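You operate a simulated robot arm through the tools that you are given. There is no shell and no other tool. Be economical: measure what you need, move in short steps, check, and stop when the job is done.

You are at the controls of a simulated two-armed robot. One attempt, no reset.

JOB
Take the strap buckle and put it on the top of the slatted board. Pick up the lot two hundred seventy pouch with one hand, pass it to the other hand and put it on the top of the wide table. Put the blue-handled scoop on the top of the sealing bench away on the top of the jar table. Put one of the thick cards from the top of the sealing bench on the top of the blue mat. Take the green-grip green pouch and put it on the brown flat carton. Fetch the mon tag and set it in the inside of the steel tray. Put the blue glove carton on the top of the pouch table away on the board of the hand sink. Any order will do. Set down upright: strap buckle, green-grip green pouch, blue glove carton.

The check looks at the end state, three seconds after you hand in, the way a careful person would. Anything else that was tipped, shoved, dropped, spilled or broken makes it a failure.

ROBOT AND FRAMES
Two 7-joint arms with two-finger parallel grippers on one trunk, on a base that drives. Base frame: it is fixed to the floor where the robot stands at the start and does not move with it; the origin is under the middle of the robot, x ahead of it, y to its left, z up. Units: mm, rad, N and s.
The left shoulder is at the start at [77, 182, 1062], the right one opposite. With the tool pointing down near the work surface each hand reaches from about 260 to 740 mm from the robot's upright axis, wherever it stands, measured 20 degrees to its own side. Places, roughly: blue glove carton [-2250, 0, 1000]; blue-handled scoop (8x13x17 cm) [-3000, 2100, 900]; board of the hand sink [-200, -5900, 900]; flat carton (20x16x3 cm) [-7400, 1800, 900]; green-grip green pouch [-5500, 1750, 750]; inside of the steel tray (22x30 cm) [-2160, 1880, 900]; lot two hundred seventy pouch [-1250, 2000, 1000]; mon tag [-3250, 0, 1000]; strap buckle (5x4x8 cm) [500, 100, 800]; thick card [-4000, 1750, 1000]; top of the blue mat (32x22 cm) [-2520, 1840, 900]; top of the jar table [-7000, 1700, 900]; top of the slatted board (18x12 cm) [-4200, 1820, 920]; top of the wide table [-1700, -1900, 900]. Payload 3.91 kg a hand.
Tool frame (each hand has its own): the origin (TCP) lies between the finger pads and is the grasp point; the fingertips stand 30 mm ahead of it; z points along the fingers, y is the line along which they close. The gripper opens to 110 mm. The fingers are 20 mm wide and 10 mm thick; the gripper's body (48 by 112 mm) begins 55 mm behind the TCP.
Orientation is told as [roll, pitch, yaw] about the base's x, y, z axes, in that order, counted from this pose: with the fingers straight down and closing along the base's y, the tool's x points along the base's -x, its y along +y and its z along -z.

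CONTROLS
- The arms move only by the tool play_rows. It takes "left_rows", "right_rows" or both (then of equal length, played together; a hand with none holds still); each is a list of rows, each an object (a shift or turn left out is 0, a gripper value left out holds the last) with "xyz": the shift along the tool's x, y, z in mm, a list of three; "turn": the turn, a rotation vector about the tool's x, y, z in rad, a list of three; "gripper": the gripper command, from -1 (fully open) to 1 (shut), values between in proportion. In form: [{"xyz": [tx, ty, tz], "turn": [rx, ry, rz], "gripper": gripper}, ...]. A call has 1 to 8 rows; each row is the pose to reach, as a shift and turn from the pose commanded when the call began, along the tool's axes at that moment. Each row takes 0.2 s and may step no farther than 50 mm and 0.15 rad from the row before; otherwise, or with a gripper value out of range, the whole call is refused. Where a pose cannot be reached the arm comes as near as it can. A force on the tool above 40 N (or 10 N above the force at the start of the call, whichever is more), or a blocked arm, ends the call early, and 0.2 s more pass. The fingers move at their own pace (about 72 mm/s each) and stop on an object; they squeeze with about 32 N. The grip force told is the motor's: it shows also when the fingers shut on nothing. Time passes only in rows, and 0.2 s behind the last, so rows that repeat a pose let the fingers close. It gives the time, the measured TCP pose, the force on the tool (base axes), the opening and the grip force at its end, in the units of the frame above (readings bear some noise), with the torque about the TCP (base axes, N m) and any sound that the robot's microphone picked up.
- Cameras (640 x 400 px; columns grow to the right, rows downward): "scene" is now at [214, 38.1, 1236.7]; the picture's right is [0.46, -0.89, 0.00], its down [-0.59, -0.31, -0.74] and it looks along [0.66, 0.34, -0.67] (base axes); focal length 260 px, centre (320, 200). "left" rides on the left gripper at [72, -17, -103] in its tool frame; the picture's right is [0.23, 0.97, 0.00], its down [-0.76, 0.18, -0.62] and it looks along [-0.61, 0.14, 0.78] (tool axes); focal length 222 px, centre (320, 200). "right" rides on the right gripper at [72, 17, -103] in its tool frame; the picture's right is [-0.23, 0.97, 0.00], its down [-0.76, -0.18, -0.62] and it looks along [-0.61, -0.14, 0.78] (tool axes); focal length 222 px, centre (320, 200). There is no depth. A picture from a camera that has moved, and an enlarged one, comes with that camera's place and axes in the base frame and with its lens.
- snapshot(camera): a new picture of that camera. It takes no simulated time.
- slide_trunk(by): slides the trunk up (or, below 0, down) by that many mm; the arms and the scene camera ride with it, the base frame stays. It gives what a move gives, with no picture.
- steer(legs): drives the robot by 1 to 6 legs, each [ahead, left, turn to the left] in mm, mm and rad, along the robot's own axes; the way and the turn of a leg run together, so that a leg with both is an arc; at most 1500 mm and 3.142 rad a leg. The arms and the cameras ride along, it lands a little off, and it stops where it bumps. It gives what a move gives.
- aim_head(pan, tilt): turns the head with the scene camera to pan (to the left, within 1.396 rad either way) and tilt (down, from -0.506 to 1.204), counted from straight ahead of the robot. It gives what a move gives.
- enlarge(camera, box): a new picture of the part [left, top, right, bottom] of that camera's present view, enlarged. It takes no simulated time.
- hand_in(): hands the job in; it is judged then, once.

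Go step by step. Nothing tells you exact positions but the pictures and the camera data: compare them with the known pose of the tool, close in by small moves and look again before you grip or let go. The budget is 217 turns and 228 pictures, counting those below and the enlarged ones. Unless the task says otherwise, let go and move clear before handing in, and close with one line.

The tools are called after "Call:" as a command line: name --argument value ..., lists and objects as JSON in quotes. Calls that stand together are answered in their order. play_rows: Moves the arms, as the interface text tells. Its arguments: {"type":"object","properties":{"left_rows":{"type":"array"},"right_rows":{"type":"array"}},"required":[]} The other tools are called the same way: slide_trunk (by) slides the trunk up or down; steer (legs) drives the base; aim_head (pan, tilt) turns the head that bears the scene camera; snapshot (camera) takes a picture; enlarge (camera, box) takes an enlarged picture of a part of a camera's view; hand_in () hands the job in.

At the start:

```text
clock: 0.0
left_tool_pos: [374.5, 308.6, 978.4]
left_ee_rot: [0.0, 0.0, 0.002]
left_contact_force: [0.8, -0.3, 0.3]
left_torque: [-0.01, 0.01, -0.01]
left_finger_gap: 109.9
left_grip_force: 0.1
right_tool_pos: [429.5, -51.9, 1025.9]
right_ee_rot: [0.0, 0.0, 0.0]
right_contact_force: [-0.2, 0.3, 0.3]
right_torque: [0.01, -0.03, 0.02]
right_finger_gap: 110.1
right_grip_force: 0.0
trunk travel left (down, up): [-325.0, 189.0]
robot x, y, heading: [-1.7, -1.9, -0.004]
head pan, tilt: [0.482, 0.733]
```

scene: 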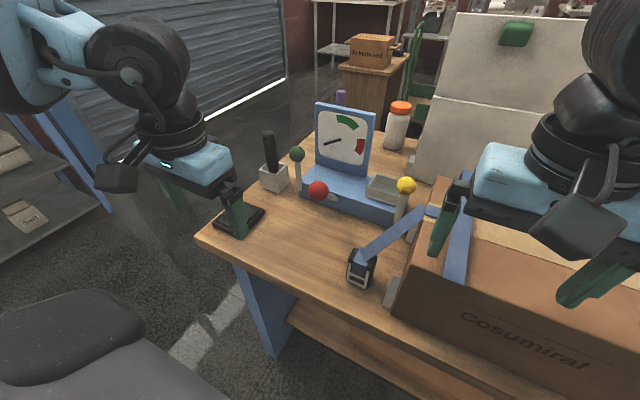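
right: 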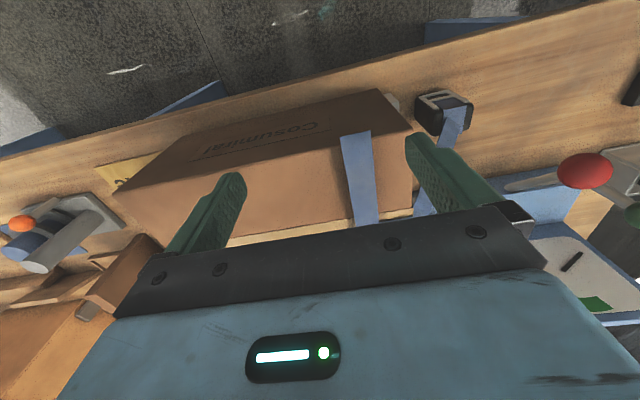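
left: 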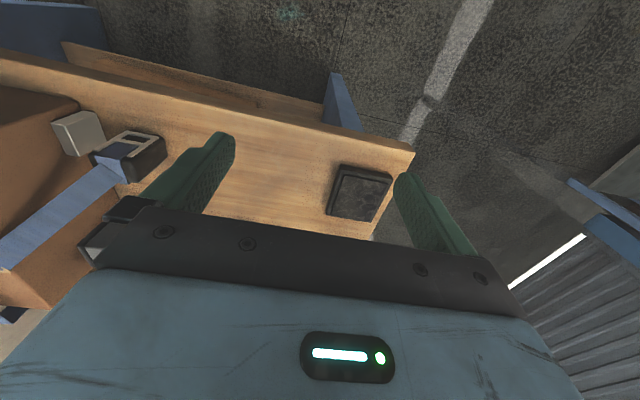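

I see a black buckle with a blue strap at the carton's corner on the bench in front of me. I'll look closer before touching it.

Call:
enlarge --camera "scene" --box '[300, 160, 500, 300]'

Call:
enlarge --camera "right" --box '[320, 60, 520, 240]'

```text
2.86 times, centred on (400, 230) of scene
camera zoom: at [214.0, 38.1, 1236.7], right [0.46, -0.89, 0.0], down [-0.59, -0.31, -0.74], along [0.66, 0.34, -0.67], focal length 742 px, centre (91, 114)
```

zoom: 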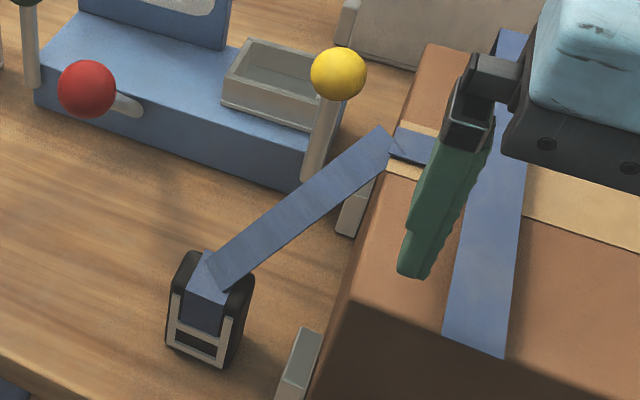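

```text
2.22 times, centred on (420, 150) of right
camera zoom: at [356.4, -33.2, 1129.8], right [0.23, 0.97, 0.0], down [0.76, -0.18, 0.62], along [0.61, -0.14, -0.78], focal length 494 px, centre (98, 311)
```

zoom: 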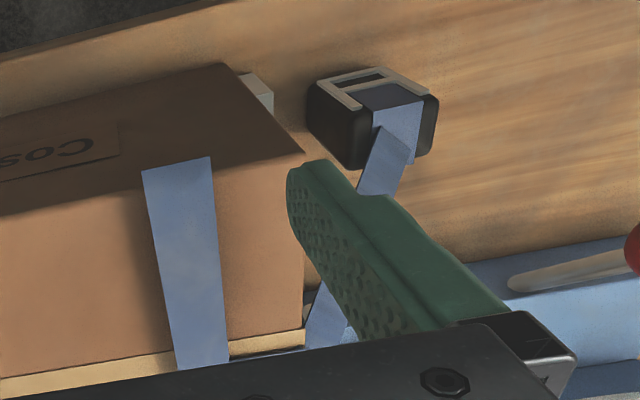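

The buckle's top is at about [487, 94, 872] by two views, and a strap runs from it to the carton. I clear the right hand and bring the left hand above the buckle.

Call:
play_rows --left_rows '[{"xyz": [-20, -45, 0]}, {"xyz": [-40, -90, 0]}, {"xyz": [-60, -135, 0], "gripper": -0.4}, {"xyz": [-80, -180, 0]}, {"xyz": [-100, -213, 0]}, {"xyz": [-113, -214, 0]}]' --right_rows '[{"xyz": [0, -45, 0]}, {"xyz": [0, -90, -20]}, {"xyz": [0, -130, -40]}, {"xyz": [0, -160, -60]}, {"xyz": [0, -160, -60]}, {"xyz": [0, -160, -60]}]'

Call:
snapshot --camera "left"

Call:
snapshot --camera "scene"

```text
clock: 1.4
left_tool_pos: [462.7, 120.5, 983.5]
left_ee_rot: [0.0, -0.002, 0.003]
left_contact_force: [0.0, 0.5, -0.1]
left_torque: [0.0, -0.02, 0.01]
left_finger_gap: 76.9
left_grip_force: 0.1
left hand out of reach, approached as far as the arm can: row 5, 6
right_tool_pos: [428.5, -211.0, 1083.4]
right_ee_rot: [0.001, -0.001, -0.001]
right_contact_force: [0.0, -0.6, -0.6]
right_torque: [0.01, -0.02, -0.03]
right_finger_gap: 110.1
right_grip_force: 0.1
trunk travel left (down, up): [-325.0, 189.0]
robot x, y, heading: [-1.1, 2.4, 0.002]
head pan, tilt: [0.482, 0.733]
```

```text
222 pictures are left
camera left: at [390.6, 104.2, 1086.7], right [-0.23, 0.97, 0.0], down [0.76, 0.18, 0.62], along [0.61, 0.14, -0.78], focal length 222 px, centre (320, 200)
```

left: 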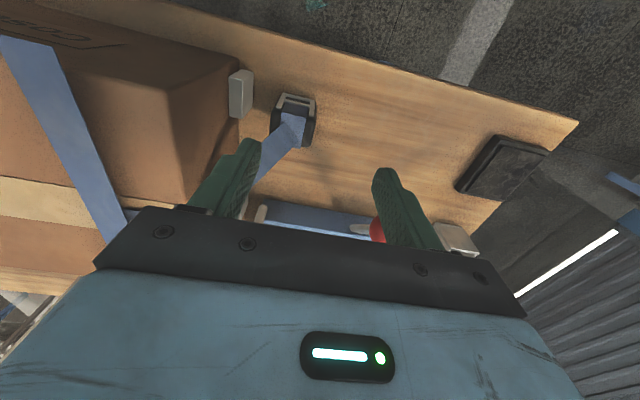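

```text
221 pictures are left
camera scene: at [214.0, 38.0, 1236.8], right [0.46, -0.89, 0.0], down [-0.59, -0.31, -0.74], along [0.66, 0.34, -0.67], focal length 260 px, centre (320, 200)
```

scene: 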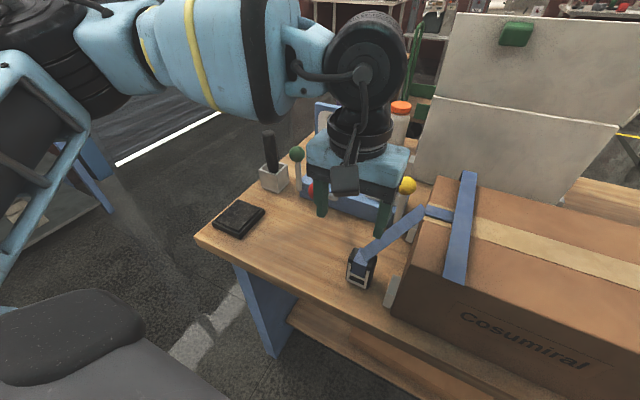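

The left hand can't cross that far, so I'll strafe the base right a little so that the buckle lies on the left hand's side.

Call:
steer --legs '[[0, -90, 0]]'

Call:
snapshot --camera "left"

```text
clock: 2.9
left_tool_pos: [463.3, 32.4, 983.6]
left_ee_rot: [-0.001, -0.003, 0.004]
left_contact_force: [0.5, -0.3, 0.8]
left_torque: [0.01, 0.01, 0.03]
left_finger_gap: 77.0
left_grip_force: 0.0
right_tool_pos: [429.8, -300.7, 1084.0]
right_ee_rot: [0.0, 0.0, -0.001]
right_contact_force: [0.4, 0.3, 0.3]
right_torque: [0.04, -0.04, -0.01]
right_finger_gap: 110.1
right_grip_force: 0.1
trunk travel left (down, up): [-325.0, 189.0]
robot x, y, heading: [-1.3, -86.9, 0.001]
head pan, tilt: [0.482, 0.733]
```

```text
220 pictures are left
camera left: at [390.4, 14.5, 1086.7], right [-0.23, 0.97, 0.0], down [0.76, 0.18, 0.62], along [0.61, 0.14, -0.78], focal length 222 px, centre (320, 200)
```

left: 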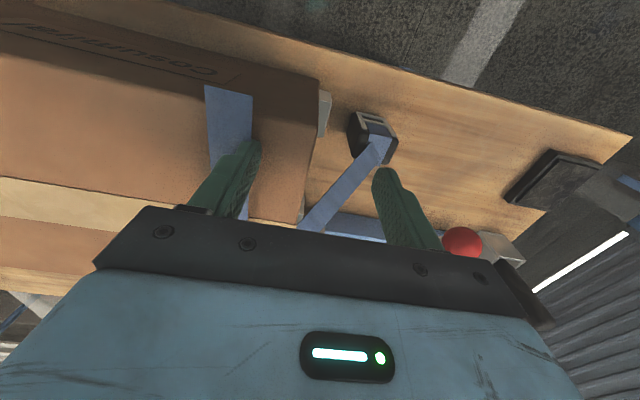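

Call:
enlarge --camera "left" --box '[280, 80, 440, 240]'

Call:
enlarge --camera "scene" --box '[300, 120, 500, 300]'

```text
2.50 times, centred on (360, 160) of left
camera zoom: at [390.4, 14.5, 1086.7], right [-0.23, 0.97, 0.0], down [0.76, 0.18, 0.62], along [0.61, 0.14, -0.78], focal length 555 px, centre (220, 300)
```

zoom: 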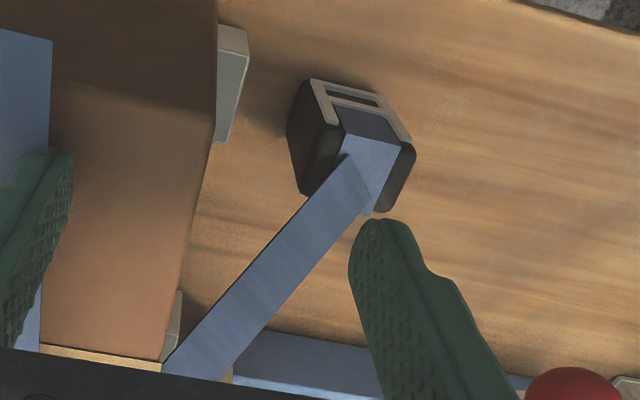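

```text
2.22 times, centred on (400, 210) of scene
camera zoom: at [214.0, -52.0, 1236.7], right [0.46, -0.89, 0.0], down [-0.59, -0.31, -0.74], along [0.66, 0.35, -0.67], focal length 577 px, centre (142, 178)
```

zoom: 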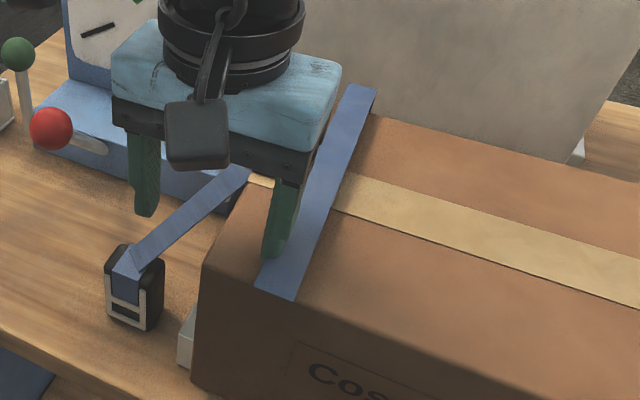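

Buckle body spans roughly x 467–500, y 74–118, z 790–870. I move the left hand over it and lower halfway.

Call:
play_rows --left_rows '[{"xyz": [-10, 32, 0]}, {"xyz": [-20, 64, 0]}, {"xyz": [-20, 64, 40]}, {"xyz": [-20, 64, 75]}, {"xyz": [-20, 64, 75]}]'

Call:
snapshot --camera "left"

Call:
enlarge --camera "scene" --box '[270, 120, 470, 300]'

```text
clock: 4.1
left_tool_pos: [479.9, 95.4, 909.2]
left_ee_rot: [-0.001, 0.0, 0.002]
left_contact_force: [-0.7, -0.7, -0.1]
left_torque: [-0.01, -0.01, 0.01]
left_finger_gap: 76.9
left_grip_force: 0.0
right_tool_pos: [429.3, -301.3, 1084.2]
right_ee_rot: [-0.001, -0.001, 0.0]
right_contact_force: [-0.2, -1.4, -0.4]
right_torque: [0.0, -0.01, -0.02]
right_finger_gap: 110.0
right_grip_force: 0.0
trunk travel left (down, up): [-325.0, 189.0]
robot x, y, heading: [0.9, -88.8, -0.0]
head pan, tilt: [0.482, 0.733]
```

```text
217 pictures are left
camera left: at [407.6, 79.4, 1011.1], right [-0.23, 0.97, 0.0], down [0.76, 0.18, 0.62], along [0.61, 0.14, -0.78], focal length 222 px, centre (320, 200)
```

left: 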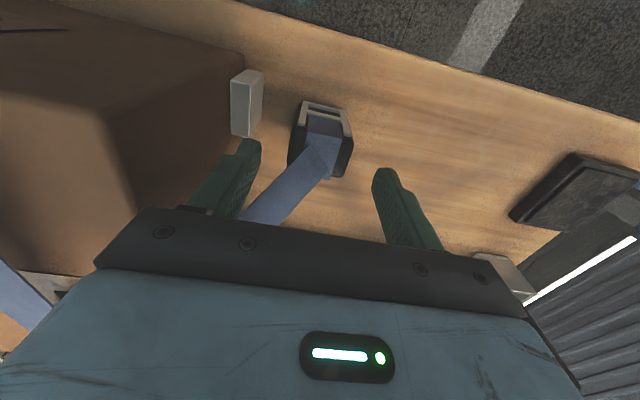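

```text
2.22 times, centred on (370, 210) of scene
camera zoom: at [213.9, -51.6, 1236.8], right [0.46, -0.89, 0.0], down [-0.59, -0.31, -0.74], along [0.66, 0.35, -0.67], focal length 577 px, centre (209, 178)
```

zoom: 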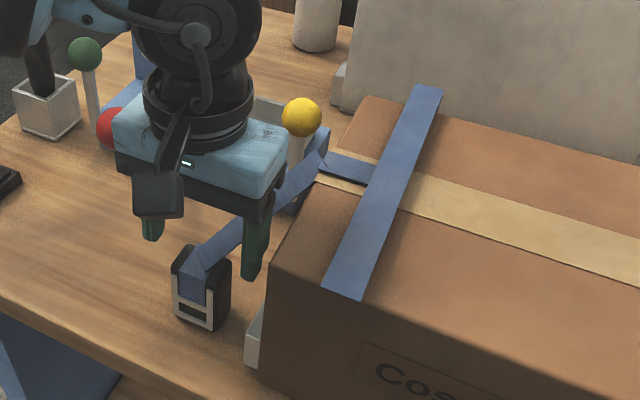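

Call:
play_rows --left_rows '[{"xyz": [0, 0, 20]}, {"xyz": [0, 0, 40]}, {"xyz": [0, 0, 62]}, {"xyz": [0, 0, 62], "gripper": 1}, {"xyz": [0, 0, 62], "gripper": 1}, {"xyz": [0, 0, 62]}]'

Call:
snapshot --camera "left"

Call:
enlarge --camera "scene" --box '[270, 120, 470, 300]'

```text
clock: 5.5
left_tool_pos: [480.4, 96.2, 848.3]
left_ee_rot: [-0.003, -0.001, 0.004]
left_contact_force: [0.0, -0.1, 0.3]
left_torque: [0.03, 0.05, 0.0]
left_finger_gap: 44.4
left_grip_force: 32.4
right_tool_pos: [430.2, -299.6, 1083.6]
right_ee_rot: [0.0, 0.001, 0.0]
right_contact_force: [0.7, 0.9, -0.3]
right_torque: [-0.01, 0.0, 0.01]
right_finger_gap: 109.9
right_grip_force: 0.0
trunk travel left (down, up): [-325.0, 189.0]
robot x, y, heading: [2.5, -88.4, 0.001]
head pan, tilt: [0.482, 0.733]
```

```text
215 pictures are left
camera left: at [409.1, 79.1, 950.7], right [-0.23, 0.97, 0.0], down [0.76, 0.18, 0.62], along [0.61, 0.14, -0.78], focal length 222 px, centre (320, 200)
```

left: 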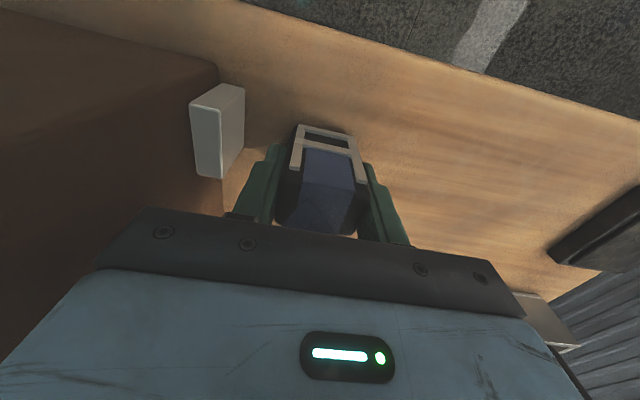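

```text
2.22 times, centred on (370, 210) of scene
camera zoom: at [214.0, -51.6, 1236.7], right [0.46, -0.89, 0.0], down [-0.59, -0.31, -0.74], along [0.66, 0.35, -0.67], focal length 577 px, centre (209, 178)
```

zoom: 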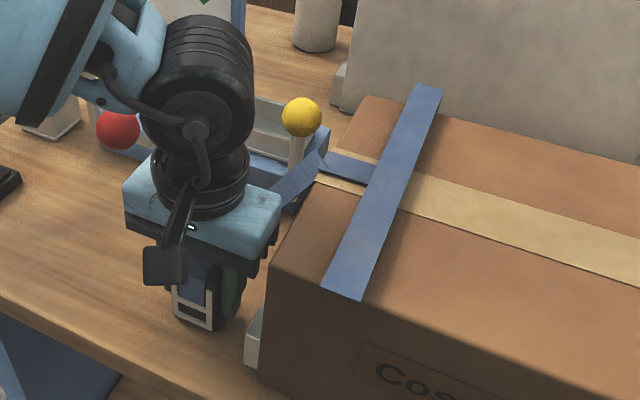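

Gripped at a 44 mm gap. I lift gently by 20 mm and watch the force from the strap.

Call:
play_rows --left_rows '[{"xyz": [0, 0, -10]}, {"xyz": [0, 0, -20]}, {"xyz": [0, 0, -20]}]'

Call:
enlarge --camera "scene" --box '[270, 120, 470, 300]'

```text
clock: 6.3
left_tool_pos: [483.7, 96.4, 866.3]
left_ee_rot: [-0.002, -0.002, 0.004]
left_contact_force: [0.2, 0.3, -0.2]
left_torque: [-0.01, -0.04, 0.0]
left_finger_gap: 44.5
left_grip_force: 32.2
right_tool_pos: [430.4, -299.9, 1083.5]
right_ee_rot: [0.001, 0.002, 0.001]
right_contact_force: [0.6, -0.1, -0.1]
right_torque: [-0.03, 0.02, 0.0]
right_finger_gap: 110.0
right_grip_force: 0.0
trunk travel left (down, up): [-325.0, 189.0]
robot x, y, heading: [-6.8, -88.4, 0.003]
head pan, tilt: [0.482, 0.733]
```

```text
2.22 times, centred on (370, 210) of scene
camera zoom: at [214.1, -51.6, 1236.7], right [0.46, -0.89, 0.0], down [-0.59, -0.31, -0.74], along [0.66, 0.35, -0.67], focal length 577 px, centre (209, 178)
```

zoom: 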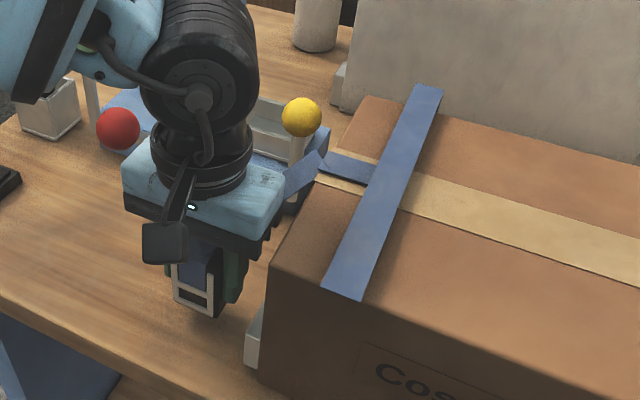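

Call:
play_rows --left_rows '[{"xyz": [0, 0, -30]}, {"xyz": [0, 0, -60]}, {"xyz": [15, 20, -90]}, {"xyz": [30, 40, -110]}, {"xyz": [30, 40, -110]}]'

Call:
snapshot --camera "scene"

```text
clock: 7.5
left_tool_pos: [451.8, 136.0, 977.7]
left_ee_rot: [-0.002, 0.0, 0.004]
left_contact_force: [-0.2, -0.4, -0.5]
left_torque: [0.01, -0.01, -0.03]
left_finger_gap: 44.4
left_grip_force: 31.6
right_tool_pos: [431.7, -300.2, 1083.7]
right_ee_rot: [-0.001, -0.001, 0.0]
right_contact_force: [0.5, -0.1, -0.1]
right_torque: [0.01, -0.01, 0.01]
right_finger_gap: 110.1
right_grip_force: 0.2
trunk travel left (down, up): [-325.0, 189.0]
robot x, y, heading: [-3.4, -88.3, 0.001]
head pan, tilt: [0.482, 0.733]
```

```text
212 pictures are left
camera scene: at [214.4, -51.8, 1236.6], right [0.46, -0.89, 0.0], down [-0.59, -0.31, -0.74], along [0.66, 0.35, -0.67], focal length 260 px, centre (320, 200)
```

scene: 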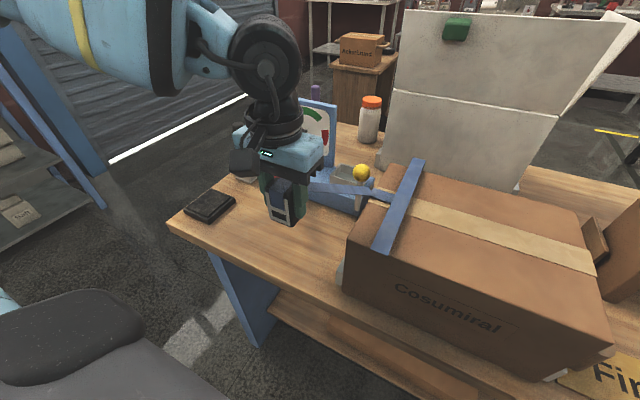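

The strap still follows without force. I keep pulling gently away and watch.

Call:
play_rows --left_rows '[{"xyz": [15, 20, 0]}, {"xyz": [30, 40, 0]}, {"xyz": [45, 60, 0]}, {"xyz": [60, 80, 0]}, {"xyz": [60, 80, 0]}]'

Call:
snapshot --camera "scene"

```text
clock: 8.7
left_tool_pos: [392.6, 217.8, 975.5]
left_ee_rot: [0.0, -0.001, 0.004]
left_contact_force: [-0.3, -0.1, -0.3]
left_torque: [0.01, 0.0, 0.03]
left_finger_gap: 44.6
left_grip_force: 32.6
right_tool_pos: [430.9, -300.9, 1083.6]
right_ee_rot: [0.0, 0.0, 0.0]
right_contact_force: [-0.4, 0.5, -1.2]
right_torque: [0.0, -0.04, 0.02]
right_finger_gap: 110.1
right_grip_force: 0.1
trunk travel left (down, up): [-325.0, 189.0]
robot x, y, heading: [-4.0, -89.3, -0.005]
head pan, tilt: [0.482, 0.733]
```

```text
211 pictures are left
camera scene: at [214.4, -52.0, 1236.7], right [0.46, -0.89, 0.0], down [-0.59, -0.31, -0.74], along [0.66, 0.35, -0.67], focal length 260 px, centre (320, 200)
```

scene: 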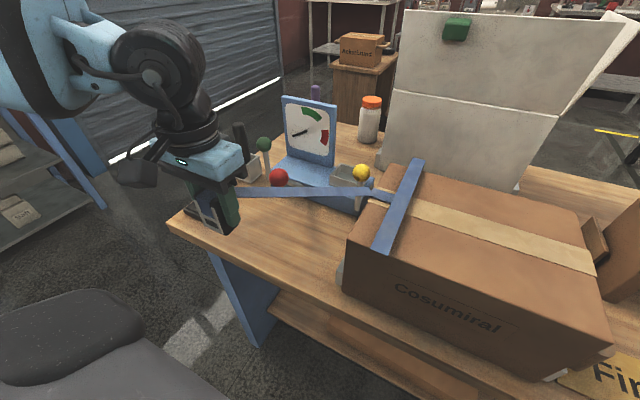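

Call:
enlarge --camera "scene" --box '[220, 80, 440, 240]'

Call:
play_rows --left_rows '[{"xyz": [15, 10, 0]}, {"xyz": [30, 20, 0]}, {"xyz": [45, 30, 0]}, {"xyz": [60, 40, 0]}, {"xyz": [60, 40, 0]}]'

```text
2.50 times, centred on (330, 160) of scene
camera zoom: at [214.4, -52.0, 1236.7], right [0.46, -0.89, 0.0], down [-0.59, -0.31, -0.74], along [0.66, 0.35, -0.67], focal length 649 px, centre (295, 300)
```

zoom: 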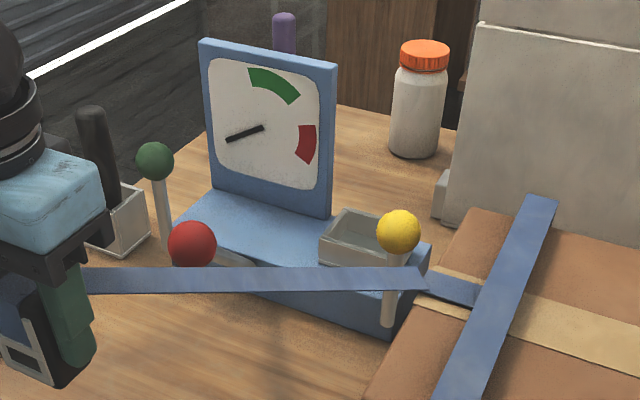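

```text
clock: 9.9
left_tool_pos: [332.4, 256.4, 976.0]
left_ee_rot: [-0.001, -0.002, 0.004]
left_contact_force: [0.7, 0.0, -0.5]
left_torque: [0.0, -0.01, -0.03]
left_finger_gap: 44.6
left_grip_force: 32.0
right_tool_pos: [430.3, -299.9, 1083.2]
right_ee_rot: [-0.001, 0.0, 0.001]
right_contact_force: [-0.2, -0.7, -0.2]
right_torque: [-0.03, -0.02, 0.04]
right_finger_gap: 110.1
right_grip_force: 0.0
trunk travel left (down, up): [-325.0, 189.0]
robot x, y, heading: [-1.1, -90.5, -0.0]
head pan, tilt: [0.482, 0.733]
```

Still slack. I'll back up in a small step while checking, and look around for a route.

Call:
steer --legs '[[-120, 0, 0]]'

Call:
snapshot --camera "scene"

```text
clock: 11.1
left_tool_pos: [212.7, 257.8, 975.5]
left_ee_rot: [-0.001, -0.001, 0.005]
left_contact_force: [-0.3, 0.4, -0.1]
left_torque: [0.01, -0.03, 0.0]
left_finger_gap: 44.4
left_grip_force: 32.3
right_tool_pos: [310.2, -301.2, 1083.8]
right_ee_rot: [0.001, -0.002, 0.002]
right_contact_force: [-0.2, -0.4, -0.4]
right_torque: [0.0, -0.02, -0.02]
right_finger_gap: 109.9
right_grip_force: 0.0
trunk travel left (down, up): [-325.0, 189.0]
robot x, y, heading: [-119.5, -89.2, 0.002]
head pan, tilt: [0.482, 0.733]
```

```text
209 pictures are left
camera scene: at [94.5, -51.7, 1236.8], right [0.46, -0.89, 0.0], down [-0.59, -0.31, -0.74], along [0.66, 0.35, -0.67], focal length 260 px, centre (320, 200)
```

scene: 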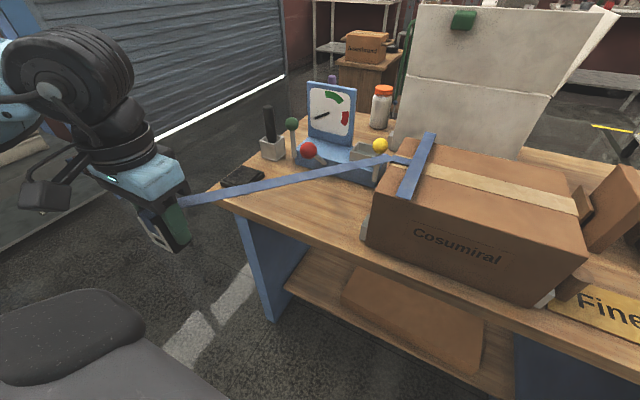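

Call:
steer --legs '[[-200, 0, 0]]'

Call:
snapshot --camera "scene"

```text
clock: 12.7
left_tool_pos: [18.2, 256.0, 975.5]
left_ee_rot: [-0.003, -0.003, 0.002]
left_contact_force: [-0.2, 0.5, -1.1]
left_torque: [-0.01, -0.02, 0.01]
left_finger_gap: 44.5
left_grip_force: 32.2
right_tool_pos: [113.4, -300.8, 1083.3]
right_ee_rot: [0.0, 0.001, 0.0]
right_contact_force: [-0.3, 1.0, 0.0]
right_torque: [-0.02, -0.03, 0.02]
right_finger_gap: 110.3
right_grip_force: 0.0
trunk travel left (down, up): [-325.0, 189.0]
robot x, y, heading: [-315.5, -90.1, 0.003]
head pan, tilt: [0.482, 0.733]
```

```text
208 pictures are left
camera scene: at [-102.2, -52.0, 1236.8], right [0.46, -0.89, 0.0], down [-0.59, -0.31, -0.74], along [0.66, 0.34, -0.67], focal length 260 px, centre (320, 200)
```

scene: 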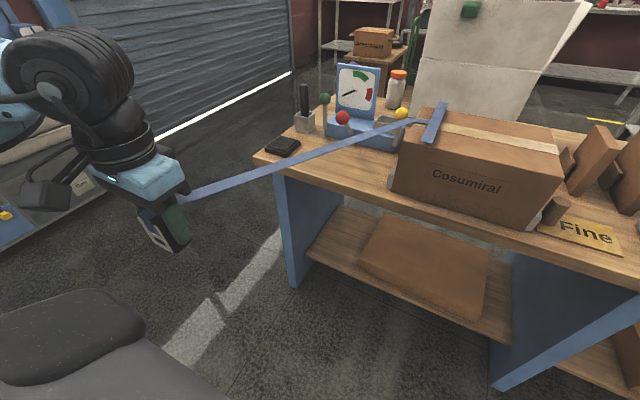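

Call:
steer --legs '[[-300, 0, 0]]'

Call:
snapshot --camera "scene"

```text
clock: 14.7
left_tool_pos: [-281.8, 256.4, 975.9]
left_ee_rot: [-0.002, -0.001, 0.001]
left_contact_force: [-0.5, 0.5, -0.4]
left_torque: [-0.02, 0.0, -0.01]
left_finger_gap: 44.2
left_grip_force: 32.0
right_tool_pos: [-185.4, -301.2, 1083.8]
right_ee_rot: [0.002, 0.0, -0.003]
right_contact_force: [-0.4, -0.2, 0.2]
right_torque: [-0.01, 0.0, 0.03]
right_finger_gap: 109.9
right_grip_force: 0.0
trunk travel left (down, up): [-325.0, 189.0]
robot x, y, heading: [-612.9, -89.7, -0.008]
head pan, tilt: [0.482, 0.733]
```

```text
207 pictures are left
camera scene: at [-400.7, -52.1, 1236.8], right [0.46, -0.89, 0.0], down [-0.59, -0.31, -0.74], along [0.66, 0.34, -0.67], focal length 260 px, centre (320, 200)
```

scene: 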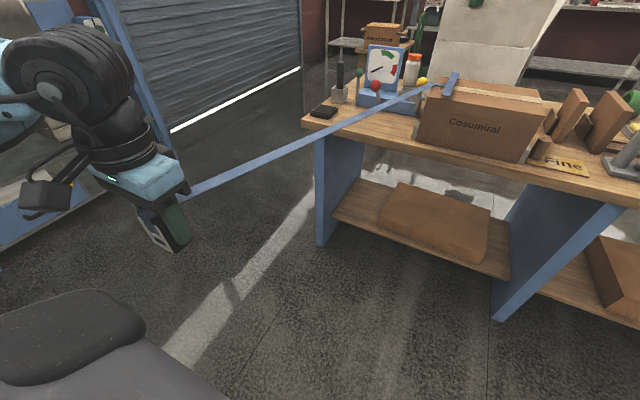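

The strap just stretches without force. I turn around to see the room behind me.

Call:
steer --legs '[[-200, 0, 0], [0, 0, 1.57]]'

Call:
aim_head --pan 0 --tilt 0.35

Call:
snapshot --camera "scene"

Call:
aim_head --pan 1.2 --tilt 0.35

Call:
snapshot --camera "scene"

```text
clock: 19.4
left_tool_pos: [-1063.1, 335.5, 970.4]
left_ee_rot: [0.0, 0.013, 1.301]
left_contact_force: [-0.7, 0.3, 0.0]
left_torque: [-0.01, 0.0, 0.0]
left_finger_gap: 0.2
left_grip_force: 31.3
right_tool_pos: [-499.0, 280.3, 1078.5]
right_ee_rot: [0.0, 0.007, 1.298]
right_contact_force: [1.0, -0.5, -0.3]
right_torque: [0.04, -0.01, -0.01]
right_finger_gap: 109.9
right_grip_force: 0.1
trunk travel left (down, up): [-325.0, 189.0]
robot x, y, heading: [-818.8, -85.7, 1.298]
head pan, tilt: [0.482, 0.733]
stopped in leg 2: the robot was blocked; the commanded pose is now the measured one
```

```text
clock: 20.3
left_tool_pos: [-1062.6, 336.4, 969.8]
left_ee_rot: [-0.002, 0.016, 1.305]
left_contact_force: [-0.7, -0.3, 0.6]
left_torque: [0.01, -0.02, -0.02]
left_finger_gap: 0.1
left_grip_force: 32.2
right_tool_pos: [-498.7, 282.9, 1078.7]
right_ee_rot: [-0.001, 0.012, 1.3]
right_contact_force: [-0.1, 0.1, 0.5]
right_torque: [-0.01, -0.02, -0.01]
right_finger_gap: 110.1
right_grip_force: 0.1
trunk travel left (down, up): [-325.0, 189.0]
robot x, y, heading: [-820.4, -87.0, 1.305]
head pan, tilt: [0.0, 0.351]
```

```text
206 pictures are left
camera scene: at [-754.0, 149.9, 1267.9], right [0.96, -0.27, 0.0], down [-0.09, -0.34, -0.93], along [0.25, 0.9, -0.36], focal length 260 px, centre (320, 200)
```

scene: 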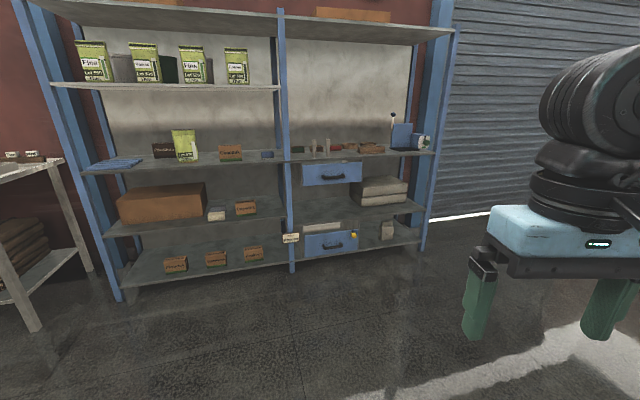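

```text
clock: 21.7
left_tool_pos: [-1062.6, 337.9, 970.8]
left_ee_rot: [0.0, 0.016, 1.303]
left_contact_force: [1.0, 0.2, -0.5]
left_torque: [0.02, -0.01, -0.01]
left_finger_gap: 0.0
left_grip_force: 31.9
right_tool_pos: [-498.2, 283.1, 1078.6]
right_ee_rot: [-0.001, 0.013, 1.3]
right_contact_force: [-0.1, -0.2, 0.8]
right_torque: [0.02, 0.01, -0.02]
right_finger_gap: 109.9
right_grip_force: 0.1
trunk travel left (down, up): [-325.0, 189.0]
robot x, y, heading: [-820.5, -84.7, 1.301]
head pan, tilt: [1.201, 0.351]
```

```text
205 pictures are left
camera scene: at [-853.4, 115.8, 1268.7], right [0.6, 0.8, -0.01], down [0.27, -0.22, -0.94], along [-0.75, 0.56, -0.35], focal length 260 px, centre (320, 200)
```

scene: 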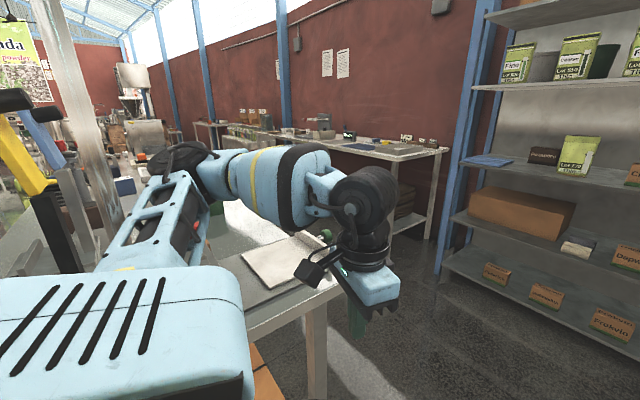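

The left gripper is empty: the buckle slipped out during the turn, and something blocked me on the left. I need to find the buckle and see what I'm touching.

Call:
aim_head --pan 0.7 --tilt 1.0

Call:
snapshot --camera "scene"

Call:
aim_head --pan -1.2 --tilt 0.7

Call:
snapshot --camera "scene"

Call:
snapshot --camera "left"

```text
clock: 22.7
left_tool_pos: [-1063.7, 337.0, 971.3]
left_ee_rot: [0.0, 0.017, 1.303]
left_contact_force: [0.5, -0.6, 0.4]
left_torque: [-0.05, 0.04, 0.01]
left_finger_gap: 0.0
left_grip_force: 32.2
right_tool_pos: [-499.5, 283.1, 1078.1]
right_ee_rot: [-0.001, 0.012, 1.3]
right_contact_force: [-0.7, 0.2, -0.4]
right_torque: [-0.01, -0.01, 0.0]
right_finger_gap: 110.1
right_grip_force: 0.0
trunk travel left (down, up): [-325.0, 189.0]
robot x, y, heading: [-821.0, -84.0, 1.3]
head pan, tilt: [0.7, 1.0]
```

```text
204 pictures are left
camera scene: at [-808.1, 122.9, 1213.8], right [0.91, 0.42, -0.01], down [0.35, -0.77, -0.53], along [-0.23, 0.48, -0.85], focal length 260 px, centre (320, 200)
```

scene: 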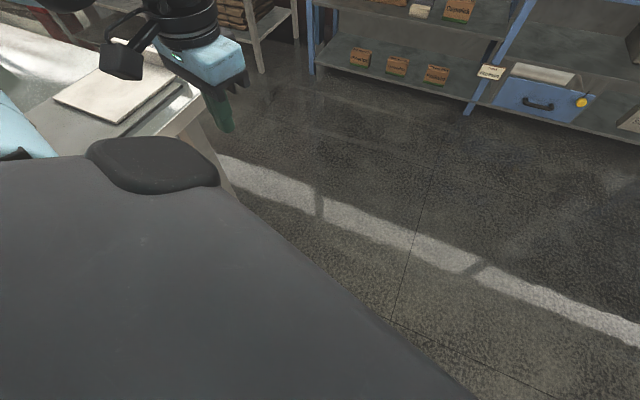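

```text
clock: 24.6
left_tool_pos: [-1062.7, 336.9, 970.8]
left_ee_rot: [0.0, 0.015, 1.303]
left_contact_force: [-0.3, 1.5, 0.3]
left_torque: [0.04, 0.02, 0.0]
left_finger_gap: 0.1
left_grip_force: 31.9
right_tool_pos: [-498.9, 283.0, 1078.5]
right_ee_rot: [0.0, 0.012, 1.3]
right_contact_force: [0.3, 0.4, -0.4]
right_torque: [-0.05, -0.01, -0.06]
right_finger_gap: 109.8
right_grip_force: 0.0
trunk travel left (down, up): [-325.0, 189.0]
robot x, y, heading: [-821.2, -84.1, 1.307]
head pan, tilt: [-1.201, 0.7]
```

```text
203 pictures are left
camera scene: at [-694.3, 68.3, 1237.3], right [0.1, -0.99, 0.01], down [-0.64, -0.07, -0.76], along [0.76, 0.07, -0.65], focal length 260 px, centre (320, 200)
```

scene: 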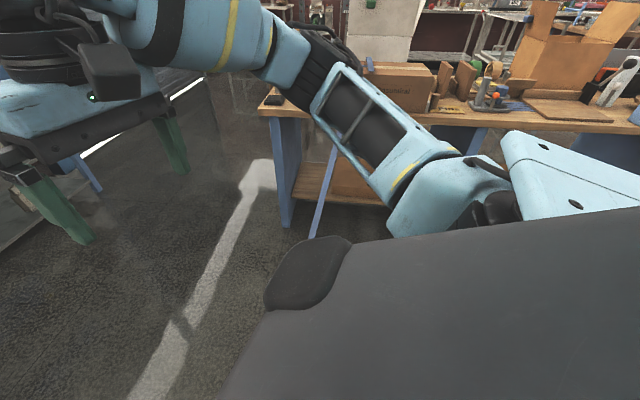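

```text
202 pictures are left
camera left: at [-1066.1, 263.7, 1074.4], right [-1.0, 0.04, 0.0], down [0.03, 0.79, 0.61], along [0.02, 0.61, -0.79], focal length 222 px, centre (320, 200)
```

left: 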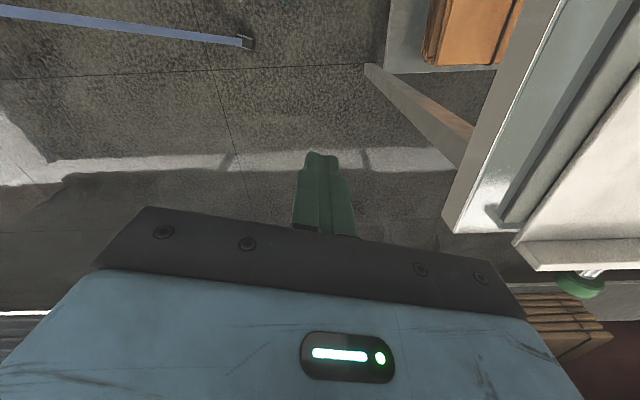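

The strap has a real length (~1.7 m): it went taut, stopped the turn and pulled the buckle to the floor near [-790, 290]. I look more closely at the buckle and at where the strap is anchored on the carton.

Call:
enlarge --camera "left" --box '[100, 0, 340, 120]'

Call:
snapshot --camera "right"

Call:
enlarge --camera "scene" --box '[240, 30, 480, 250]'

```text
2.67 times, centred on (220, 60) of left
camera zoom: at [-1066.1, 263.7, 1074.4], right [-1.0, 0.04, 0.0], down [0.03, 0.79, 0.61], along [0.02, 0.61, -0.79], focal length 592 px, centre (587, 573)
```

zoom: 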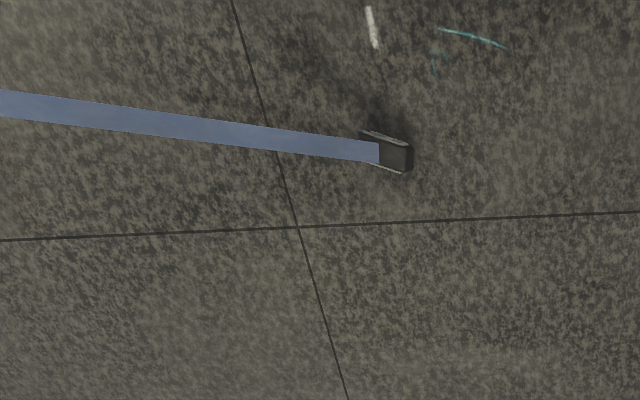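

```text
200 pictures are left
camera right: at [-534.8, 220.4, 1182.7], right [-0.88, 0.48, 0.0], down [0.38, 0.69, 0.61], along [0.3, 0.54, -0.79], focal length 222 px, centre (320, 200)
```

right: 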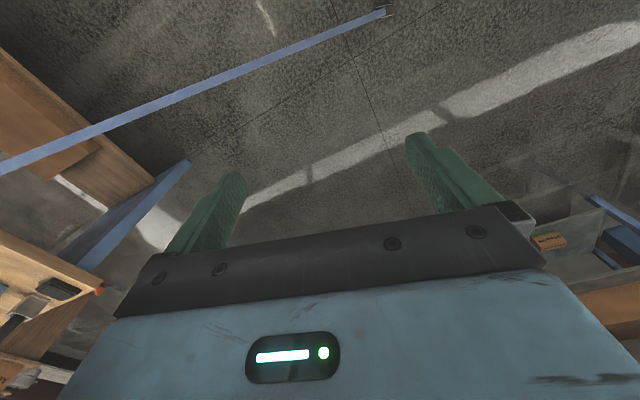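

```text
1.82 times, centred on (360, 140) of scene
camera zoom: at [-694.3, 68.3, 1237.3], right [0.1, -0.99, 0.01], down [-0.64, -0.07, -0.76], along [0.76, 0.07, -0.65], focal length 472 px, centre (247, 309)
```

zoom: 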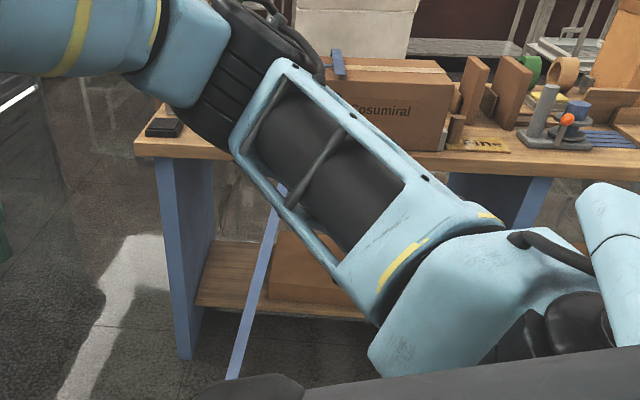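

Call:
steer --legs '[[0, 0, -1.3]]'

Call:
aim_head --pan 0.0 --tilt 0.5

Call:
snapshot --camera "scene"

```text
clock: 28.2
left_tool_pos: [-490.0, 259.9, 973.6]
left_ee_rot: [0.001, 0.004, 0.006]
left_contact_force: [0.4, 0.6, 0.8]
left_torque: [0.03, 0.01, -0.03]
left_finger_gap: 0.0
left_grip_force: 31.9
right_tool_pos: [-392.0, -297.2, 1083.2]
right_ee_rot: [-0.001, 0.0, 0.0]
right_contact_force: [-0.7, 0.0, 0.8]
right_torque: [-0.02, 0.01, 0.0]
right_finger_gap: 110.2
right_grip_force: 0.0
trunk travel left (down, up): [-325.0, 189.0]
robot x, y, heading: [-820.6, -86.4, 0.001]
head pan, tilt: [-1.201, 0.7]
```

```text
clock: 29.6
left_tool_pos: [-488.9, 260.6, 972.3]
left_ee_rot: [-0.001, 0.005, 0.003]
left_contact_force: [0.4, -0.5, 0.3]
left_torque: [-0.01, 0.02, 0.0]
left_finger_gap: 0.0
left_grip_force: 31.9
right_tool_pos: [-391.4, -297.2, 1083.1]
right_ee_rot: [0.001, 0.0, 0.001]
right_contact_force: [-1.2, -0.4, 0.5]
right_torque: [0.02, 0.04, -0.03]
right_finger_gap: 110.1
right_grip_force: 0.0
trunk travel left (down, up): [-325.0, 189.0]
robot x, y, heading: [-822.8, -85.3, 0.004]
head pan, tilt: [0.0, 0.499]
```

```text
198 pictures are left
camera scene: at [-590.3, -87.1, 1257.2], right [0.0, -1.0, 0.0], down [-0.48, 0.0, -0.88], along [0.88, 0.0, -0.48], focal length 260 px, centre (320, 200)
```

scene: 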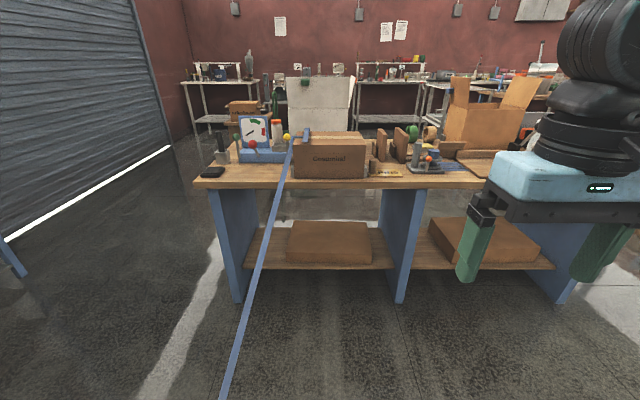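

Call:
steer --legs '[[700, -60, 0]]'

Call:
aim_head --pan 0.25 --tilt 0.6

Call:
enlarge --camera "scene" --box '[180, 80, 460, 260]'

```text
clock: 33.4
left_tool_pos: [188.4, 196.8, 973.6]
left_ee_rot: [-0.001, 0.003, -0.005]
left_contact_force: [0.2, -0.2, -0.9]
left_torque: [0.02, 0.01, 0.01]
left_finger_gap: 0.0
left_grip_force: 31.9
right_tool_pos: [281.7, -361.4, 1083.3]
right_ee_rot: [-0.001, 0.0, -0.01]
right_contact_force: [0.7, 0.7, 0.5]
right_torque: [0.01, 0.02, 0.0]
right_finger_gap: 109.9
right_grip_force: 0.1
trunk travel left (down, up): [-325.0, 189.0]
robot x, y, heading: [-146.8, -149.3, -0.01]
head pan, tilt: [0.0, 0.499]
```

```text
clock: 34.1
left_tool_pos: [188.7, 196.8, 974.4]
left_ee_rot: [0.002, 0.002, -0.004]
left_contact_force: [0.1, -0.3, -0.1]
left_torque: [-0.03, 0.01, 0.01]
left_finger_gap: 0.0
left_grip_force: 32.1
right_tool_pos: [281.0, -361.5, 1083.0]
right_ee_rot: [0.0, -0.001, -0.009]
right_contact_force: [0.1, 0.0, 0.3]
right_torque: [-0.03, 0.0, -0.03]
right_finger_gap: 110.0
right_grip_force: 0.1
trunk travel left (down, up): [-325.0, 189.0]
robot x, y, heading: [-149.7, -145.0, -0.008]
head pan, tilt: [0.25, 0.6]
```

```text
2.22 times, centred on (320, 170) of scene
camera zoom: at [79.1, -127.7, 1248.1], right [0.24, -0.97, 0.0], down [-0.55, -0.14, -0.83], along [0.8, 0.2, -0.56], focal length 577 px, centre (320, 267)
```

zoom: 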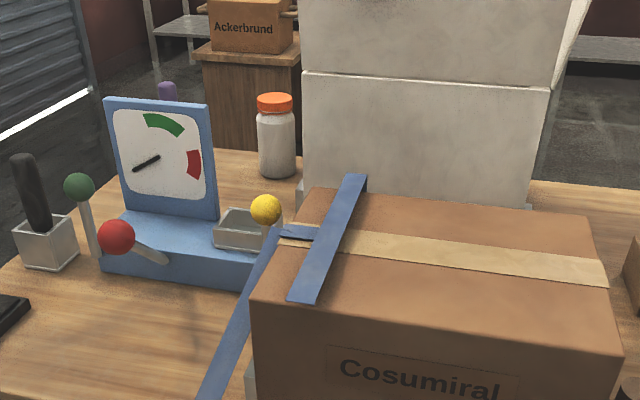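

The carton hasn't moved (corner still near [435, 14, 962]). I'll go back to pick the buckle off the floor and feel how the strap is held; driving to stand south of it, facing it.

Call:
steer --legs '[[-480, 0, 0], [0, 0, 1.57]]'

Call:
slide_trunk --by -325

Call:
aim_head --pan 0.3 --tilt 0.9

Call:
snapshot --camera "scene"

Call:
snapshot --camera "left"

```text
clock: 40.8
left_tool_pos: [-962.3, 188.0, 974.0]
left_ee_rot: [0.0, 0.003, 1.576]
left_contact_force: [-0.5, -0.6, -0.6]
left_torque: [0.02, 0.0, -0.03]
left_finger_gap: 0.0
left_grip_force: 32.3
right_tool_pos: [-404.9, 285.3, 1084.1]
right_ee_rot: [0.0, 0.001, 1.572]
right_contact_force: [-0.1, 0.0, 0.1]
right_torque: [0.0, 0.0, 0.01]
right_finger_gap: 109.8
right_grip_force: 0.0
trunk travel left (down, up): [-325.0, 189.0]
robot x, y, heading: [-614.7, -146.2, 1.575]
head pan, tilt: [0.25, 0.6]
```

```text
clock: 42.8
left_tool_pos: [-970.0, 187.4, 775.7]
left_ee_rot: [0.221, 0.027, 1.586]
left_contact_force: [0.5, 0.6, 0.3]
left_torque: [0.06, 0.03, 0.0]
left_finger_gap: 0.0
left_grip_force: 32.4
right_tool_pos: [-396.3, 284.8, 862.0]
right_ee_rot: [0.013, 0.005, 1.579]
right_contact_force: [-0.6, 0.1, 0.1]
right_torque: [0.0, -0.01, 0.03]
right_finger_gap: 110.1
right_grip_force: 0.1
trunk travel left (down, up): [-109.0, 406.0]
robot x, y, heading: [-618.2, -149.0, 1.587]
head pan, tilt: [0.25, 0.6]
stopped: the arm was blocked; the commanded pose is now the measured one
```

```text
clock: 43.6
left_tool_pos: [-970.4, 188.6, 777.6]
left_ee_rot: [0.214, 0.025, 1.581]
left_contact_force: [0.1, -0.9, -0.1]
left_torque: [0.04, -0.01, -0.01]
left_finger_gap: 0.2
left_grip_force: 32.1
right_tool_pos: [-396.0, 284.0, 863.2]
right_ee_rot: [0.014, 0.001, 1.578]
right_contact_force: [-0.6, 0.3, 0.5]
right_torque: [0.01, -0.02, 0.02]
right_finger_gap: 110.1
right_grip_force: 0.1
trunk travel left (down, up): [-109.0, 406.0]
robot x, y, heading: [-615.5, -145.9, 1.578]
head pan, tilt: [0.3, 0.901]
```

```text
196 pictures are left
camera scene: at [-625.7, 134.9, 986.9], right [0.95, 0.3, -0.01], down [0.23, -0.74, -0.63], along [-0.2, 0.6, -0.78], focal length 260 px, centre (320, 200)
```

scene: 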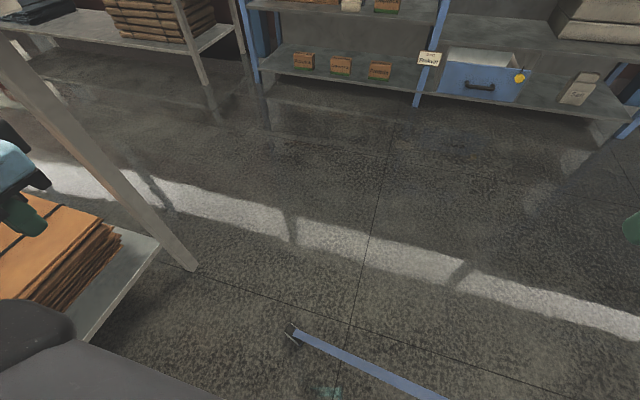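

```text
195 pictures are left
camera left: at [-931.1, 118.3, 875.6], right [-0.95, -0.23, 0.21], down [-0.05, 0.78, 0.63], along [-0.31, 0.58, -0.75], focal length 222 px, centre (320, 200)
```

left: 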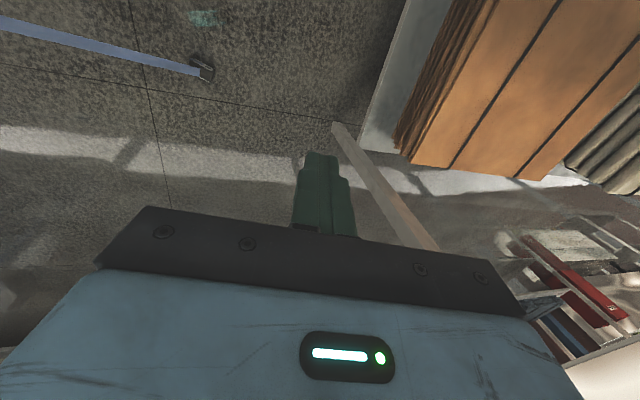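

The left elbow came down on the table to the left. I raise the trunk, move the robot away from that table, then look again.

Call:
slide_trunk --by 180

Call:
aim_head --pan 1.2 --tilt 0.6

Call:
snapshot --camera "scene"

```text
clock: 45.6
left_tool_pos: [-979.7, 191.7, 947.9]
left_ee_rot: [0.19, 0.033, 1.583]
left_contact_force: [1.0, -0.8, 0.1]
left_torque: [-0.04, 0.0, -0.01]
left_finger_gap: 0.0
left_grip_force: 31.8
right_tool_pos: [-407.6, 288.2, 1042.3]
right_ee_rot: [0.0, 0.009, 1.576]
right_contact_force: [-0.8, -1.1, -1.2]
right_torque: [0.03, 0.0, 0.0]
right_finger_gap: 110.0
right_grip_force: 0.1
trunk travel left (down, up): [-289.0, 226.0]
robot x, y, heading: [-614.4, -143.0, 1.579]
head pan, tilt: [0.3, 0.901]
```

```text
clock: 46.8
left_tool_pos: [-979.8, 191.9, 948.0]
left_ee_rot: [0.192, 0.033, 1.582]
left_contact_force: [0.6, 0.3, -0.8]
left_torque: [0.02, 0.0, -0.02]
left_finger_gap: 0.1
left_grip_force: 32.0
right_tool_pos: [-407.2, 287.7, 1044.4]
right_ee_rot: [0.001, 0.005, 1.578]
right_contact_force: [-0.1, -0.8, -0.5]
right_torque: [-0.01, 0.0, -0.01]
right_finger_gap: 110.3
right_grip_force: 0.0
trunk travel left (down, up): [-289.0, 226.0]
robot x, y, heading: [-618.5, -145.3, 1.58]
head pan, tilt: [1.201, 0.6]
```

```text
194 pictures are left
camera scene: at [-698.1, 33.0, 1211.9], right [0.35, 0.94, 0.0], down [0.53, -0.2, -0.82], along [-0.77, 0.29, -0.57], focal length 260 px, centre (320, 200)
```

scene: 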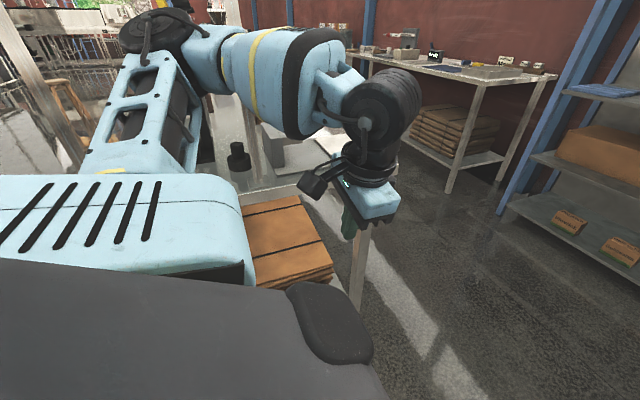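

The pouch table lies left of me with the elbow above it. I turn further left so the elbow swings away from the table, and use the right hand for the buckle.

Call:
steer --legs '[[0, -60, 0.4], [0, 0, 0.38]]'

Call:
aim_head --pan -0.3 --tilt 0.9

Call:
snapshot --camera "scene"

Call:
snapshot --camera "right"

```text
clock: 49.5
left_tool_pos: [-1054.0, -151.1, 948.4]
left_ee_rot: [0.19, 0.032, 2.363]
left_contact_force: [-0.1, 0.8, -0.2]
left_torque: [0.01, 0.01, 0.0]
left_finger_gap: 0.0
left_grip_force: 32.2
right_tool_pos: [-716.1, 321.6, 1043.7]
right_ee_rot: [0.0, 0.008, 2.358]
right_contact_force: [-0.3, 1.5, -0.2]
right_torque: [0.04, -0.04, -0.01]
right_finger_gap: 110.1
right_grip_force: 0.0
trunk travel left (down, up): [-289.0, 226.0]
robot x, y, heading: [-560.1, -132.0, 2.363]
head pan, tilt: [1.201, 0.6]
```

```text
clock: 51.1
left_tool_pos: [-1054.5, -149.4, 948.8]
left_ee_rot: [0.19, 0.032, 2.363]
left_contact_force: [-0.1, -0.4, 0.7]
left_torque: [0.01, 0.0, 0.03]
left_finger_gap: 0.0
left_grip_force: 32.0
right_tool_pos: [-716.0, 320.6, 1043.4]
right_ee_rot: [-0.002, 0.008, 2.356]
right_contact_force: [0.7, -0.7, 0.3]
right_torque: [-0.01, -0.01, 0.01]
right_finger_gap: 110.2
right_grip_force: 0.0
trunk travel left (down, up): [-289.0, 226.0]
robot x, y, heading: [-558.1, -130.6, 2.364]
head pan, tilt: [-0.3, 0.901]
```

```text
193 pictures are left
camera scene: at [-697.5, 36.7, 1187.2], right [0.88, 0.47, 0.0], down [0.37, -0.69, -0.62], along [-0.29, 0.55, -0.78], focal length 260 px, centre (320, 200)
```

scene: 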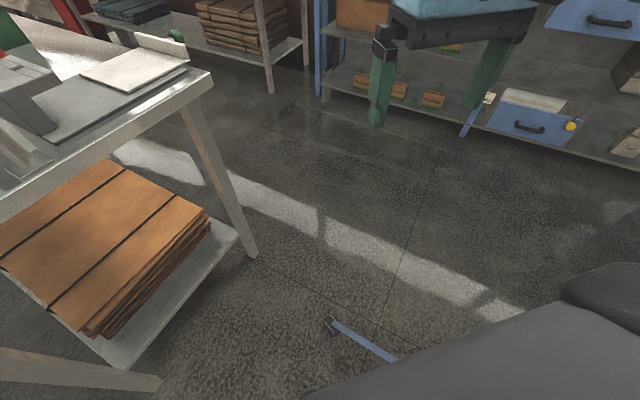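

```text
192 pictures are left
camera right: at [-677.4, 260.0, 1148.2], right [-0.85, -0.53, 0.0], down [-0.42, 0.67, 0.62], along [-0.33, 0.52, -0.79], focal length 222 px, centre (320, 200)
```

right: 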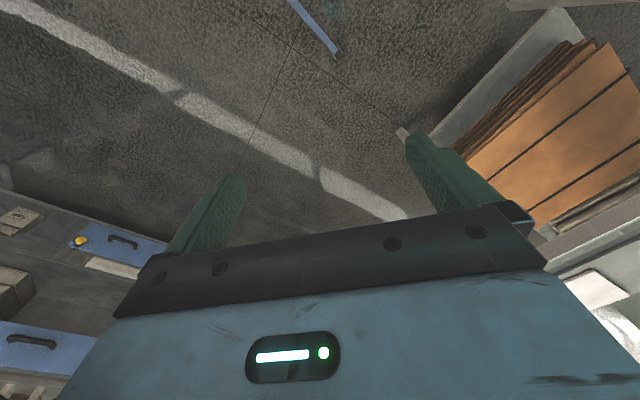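

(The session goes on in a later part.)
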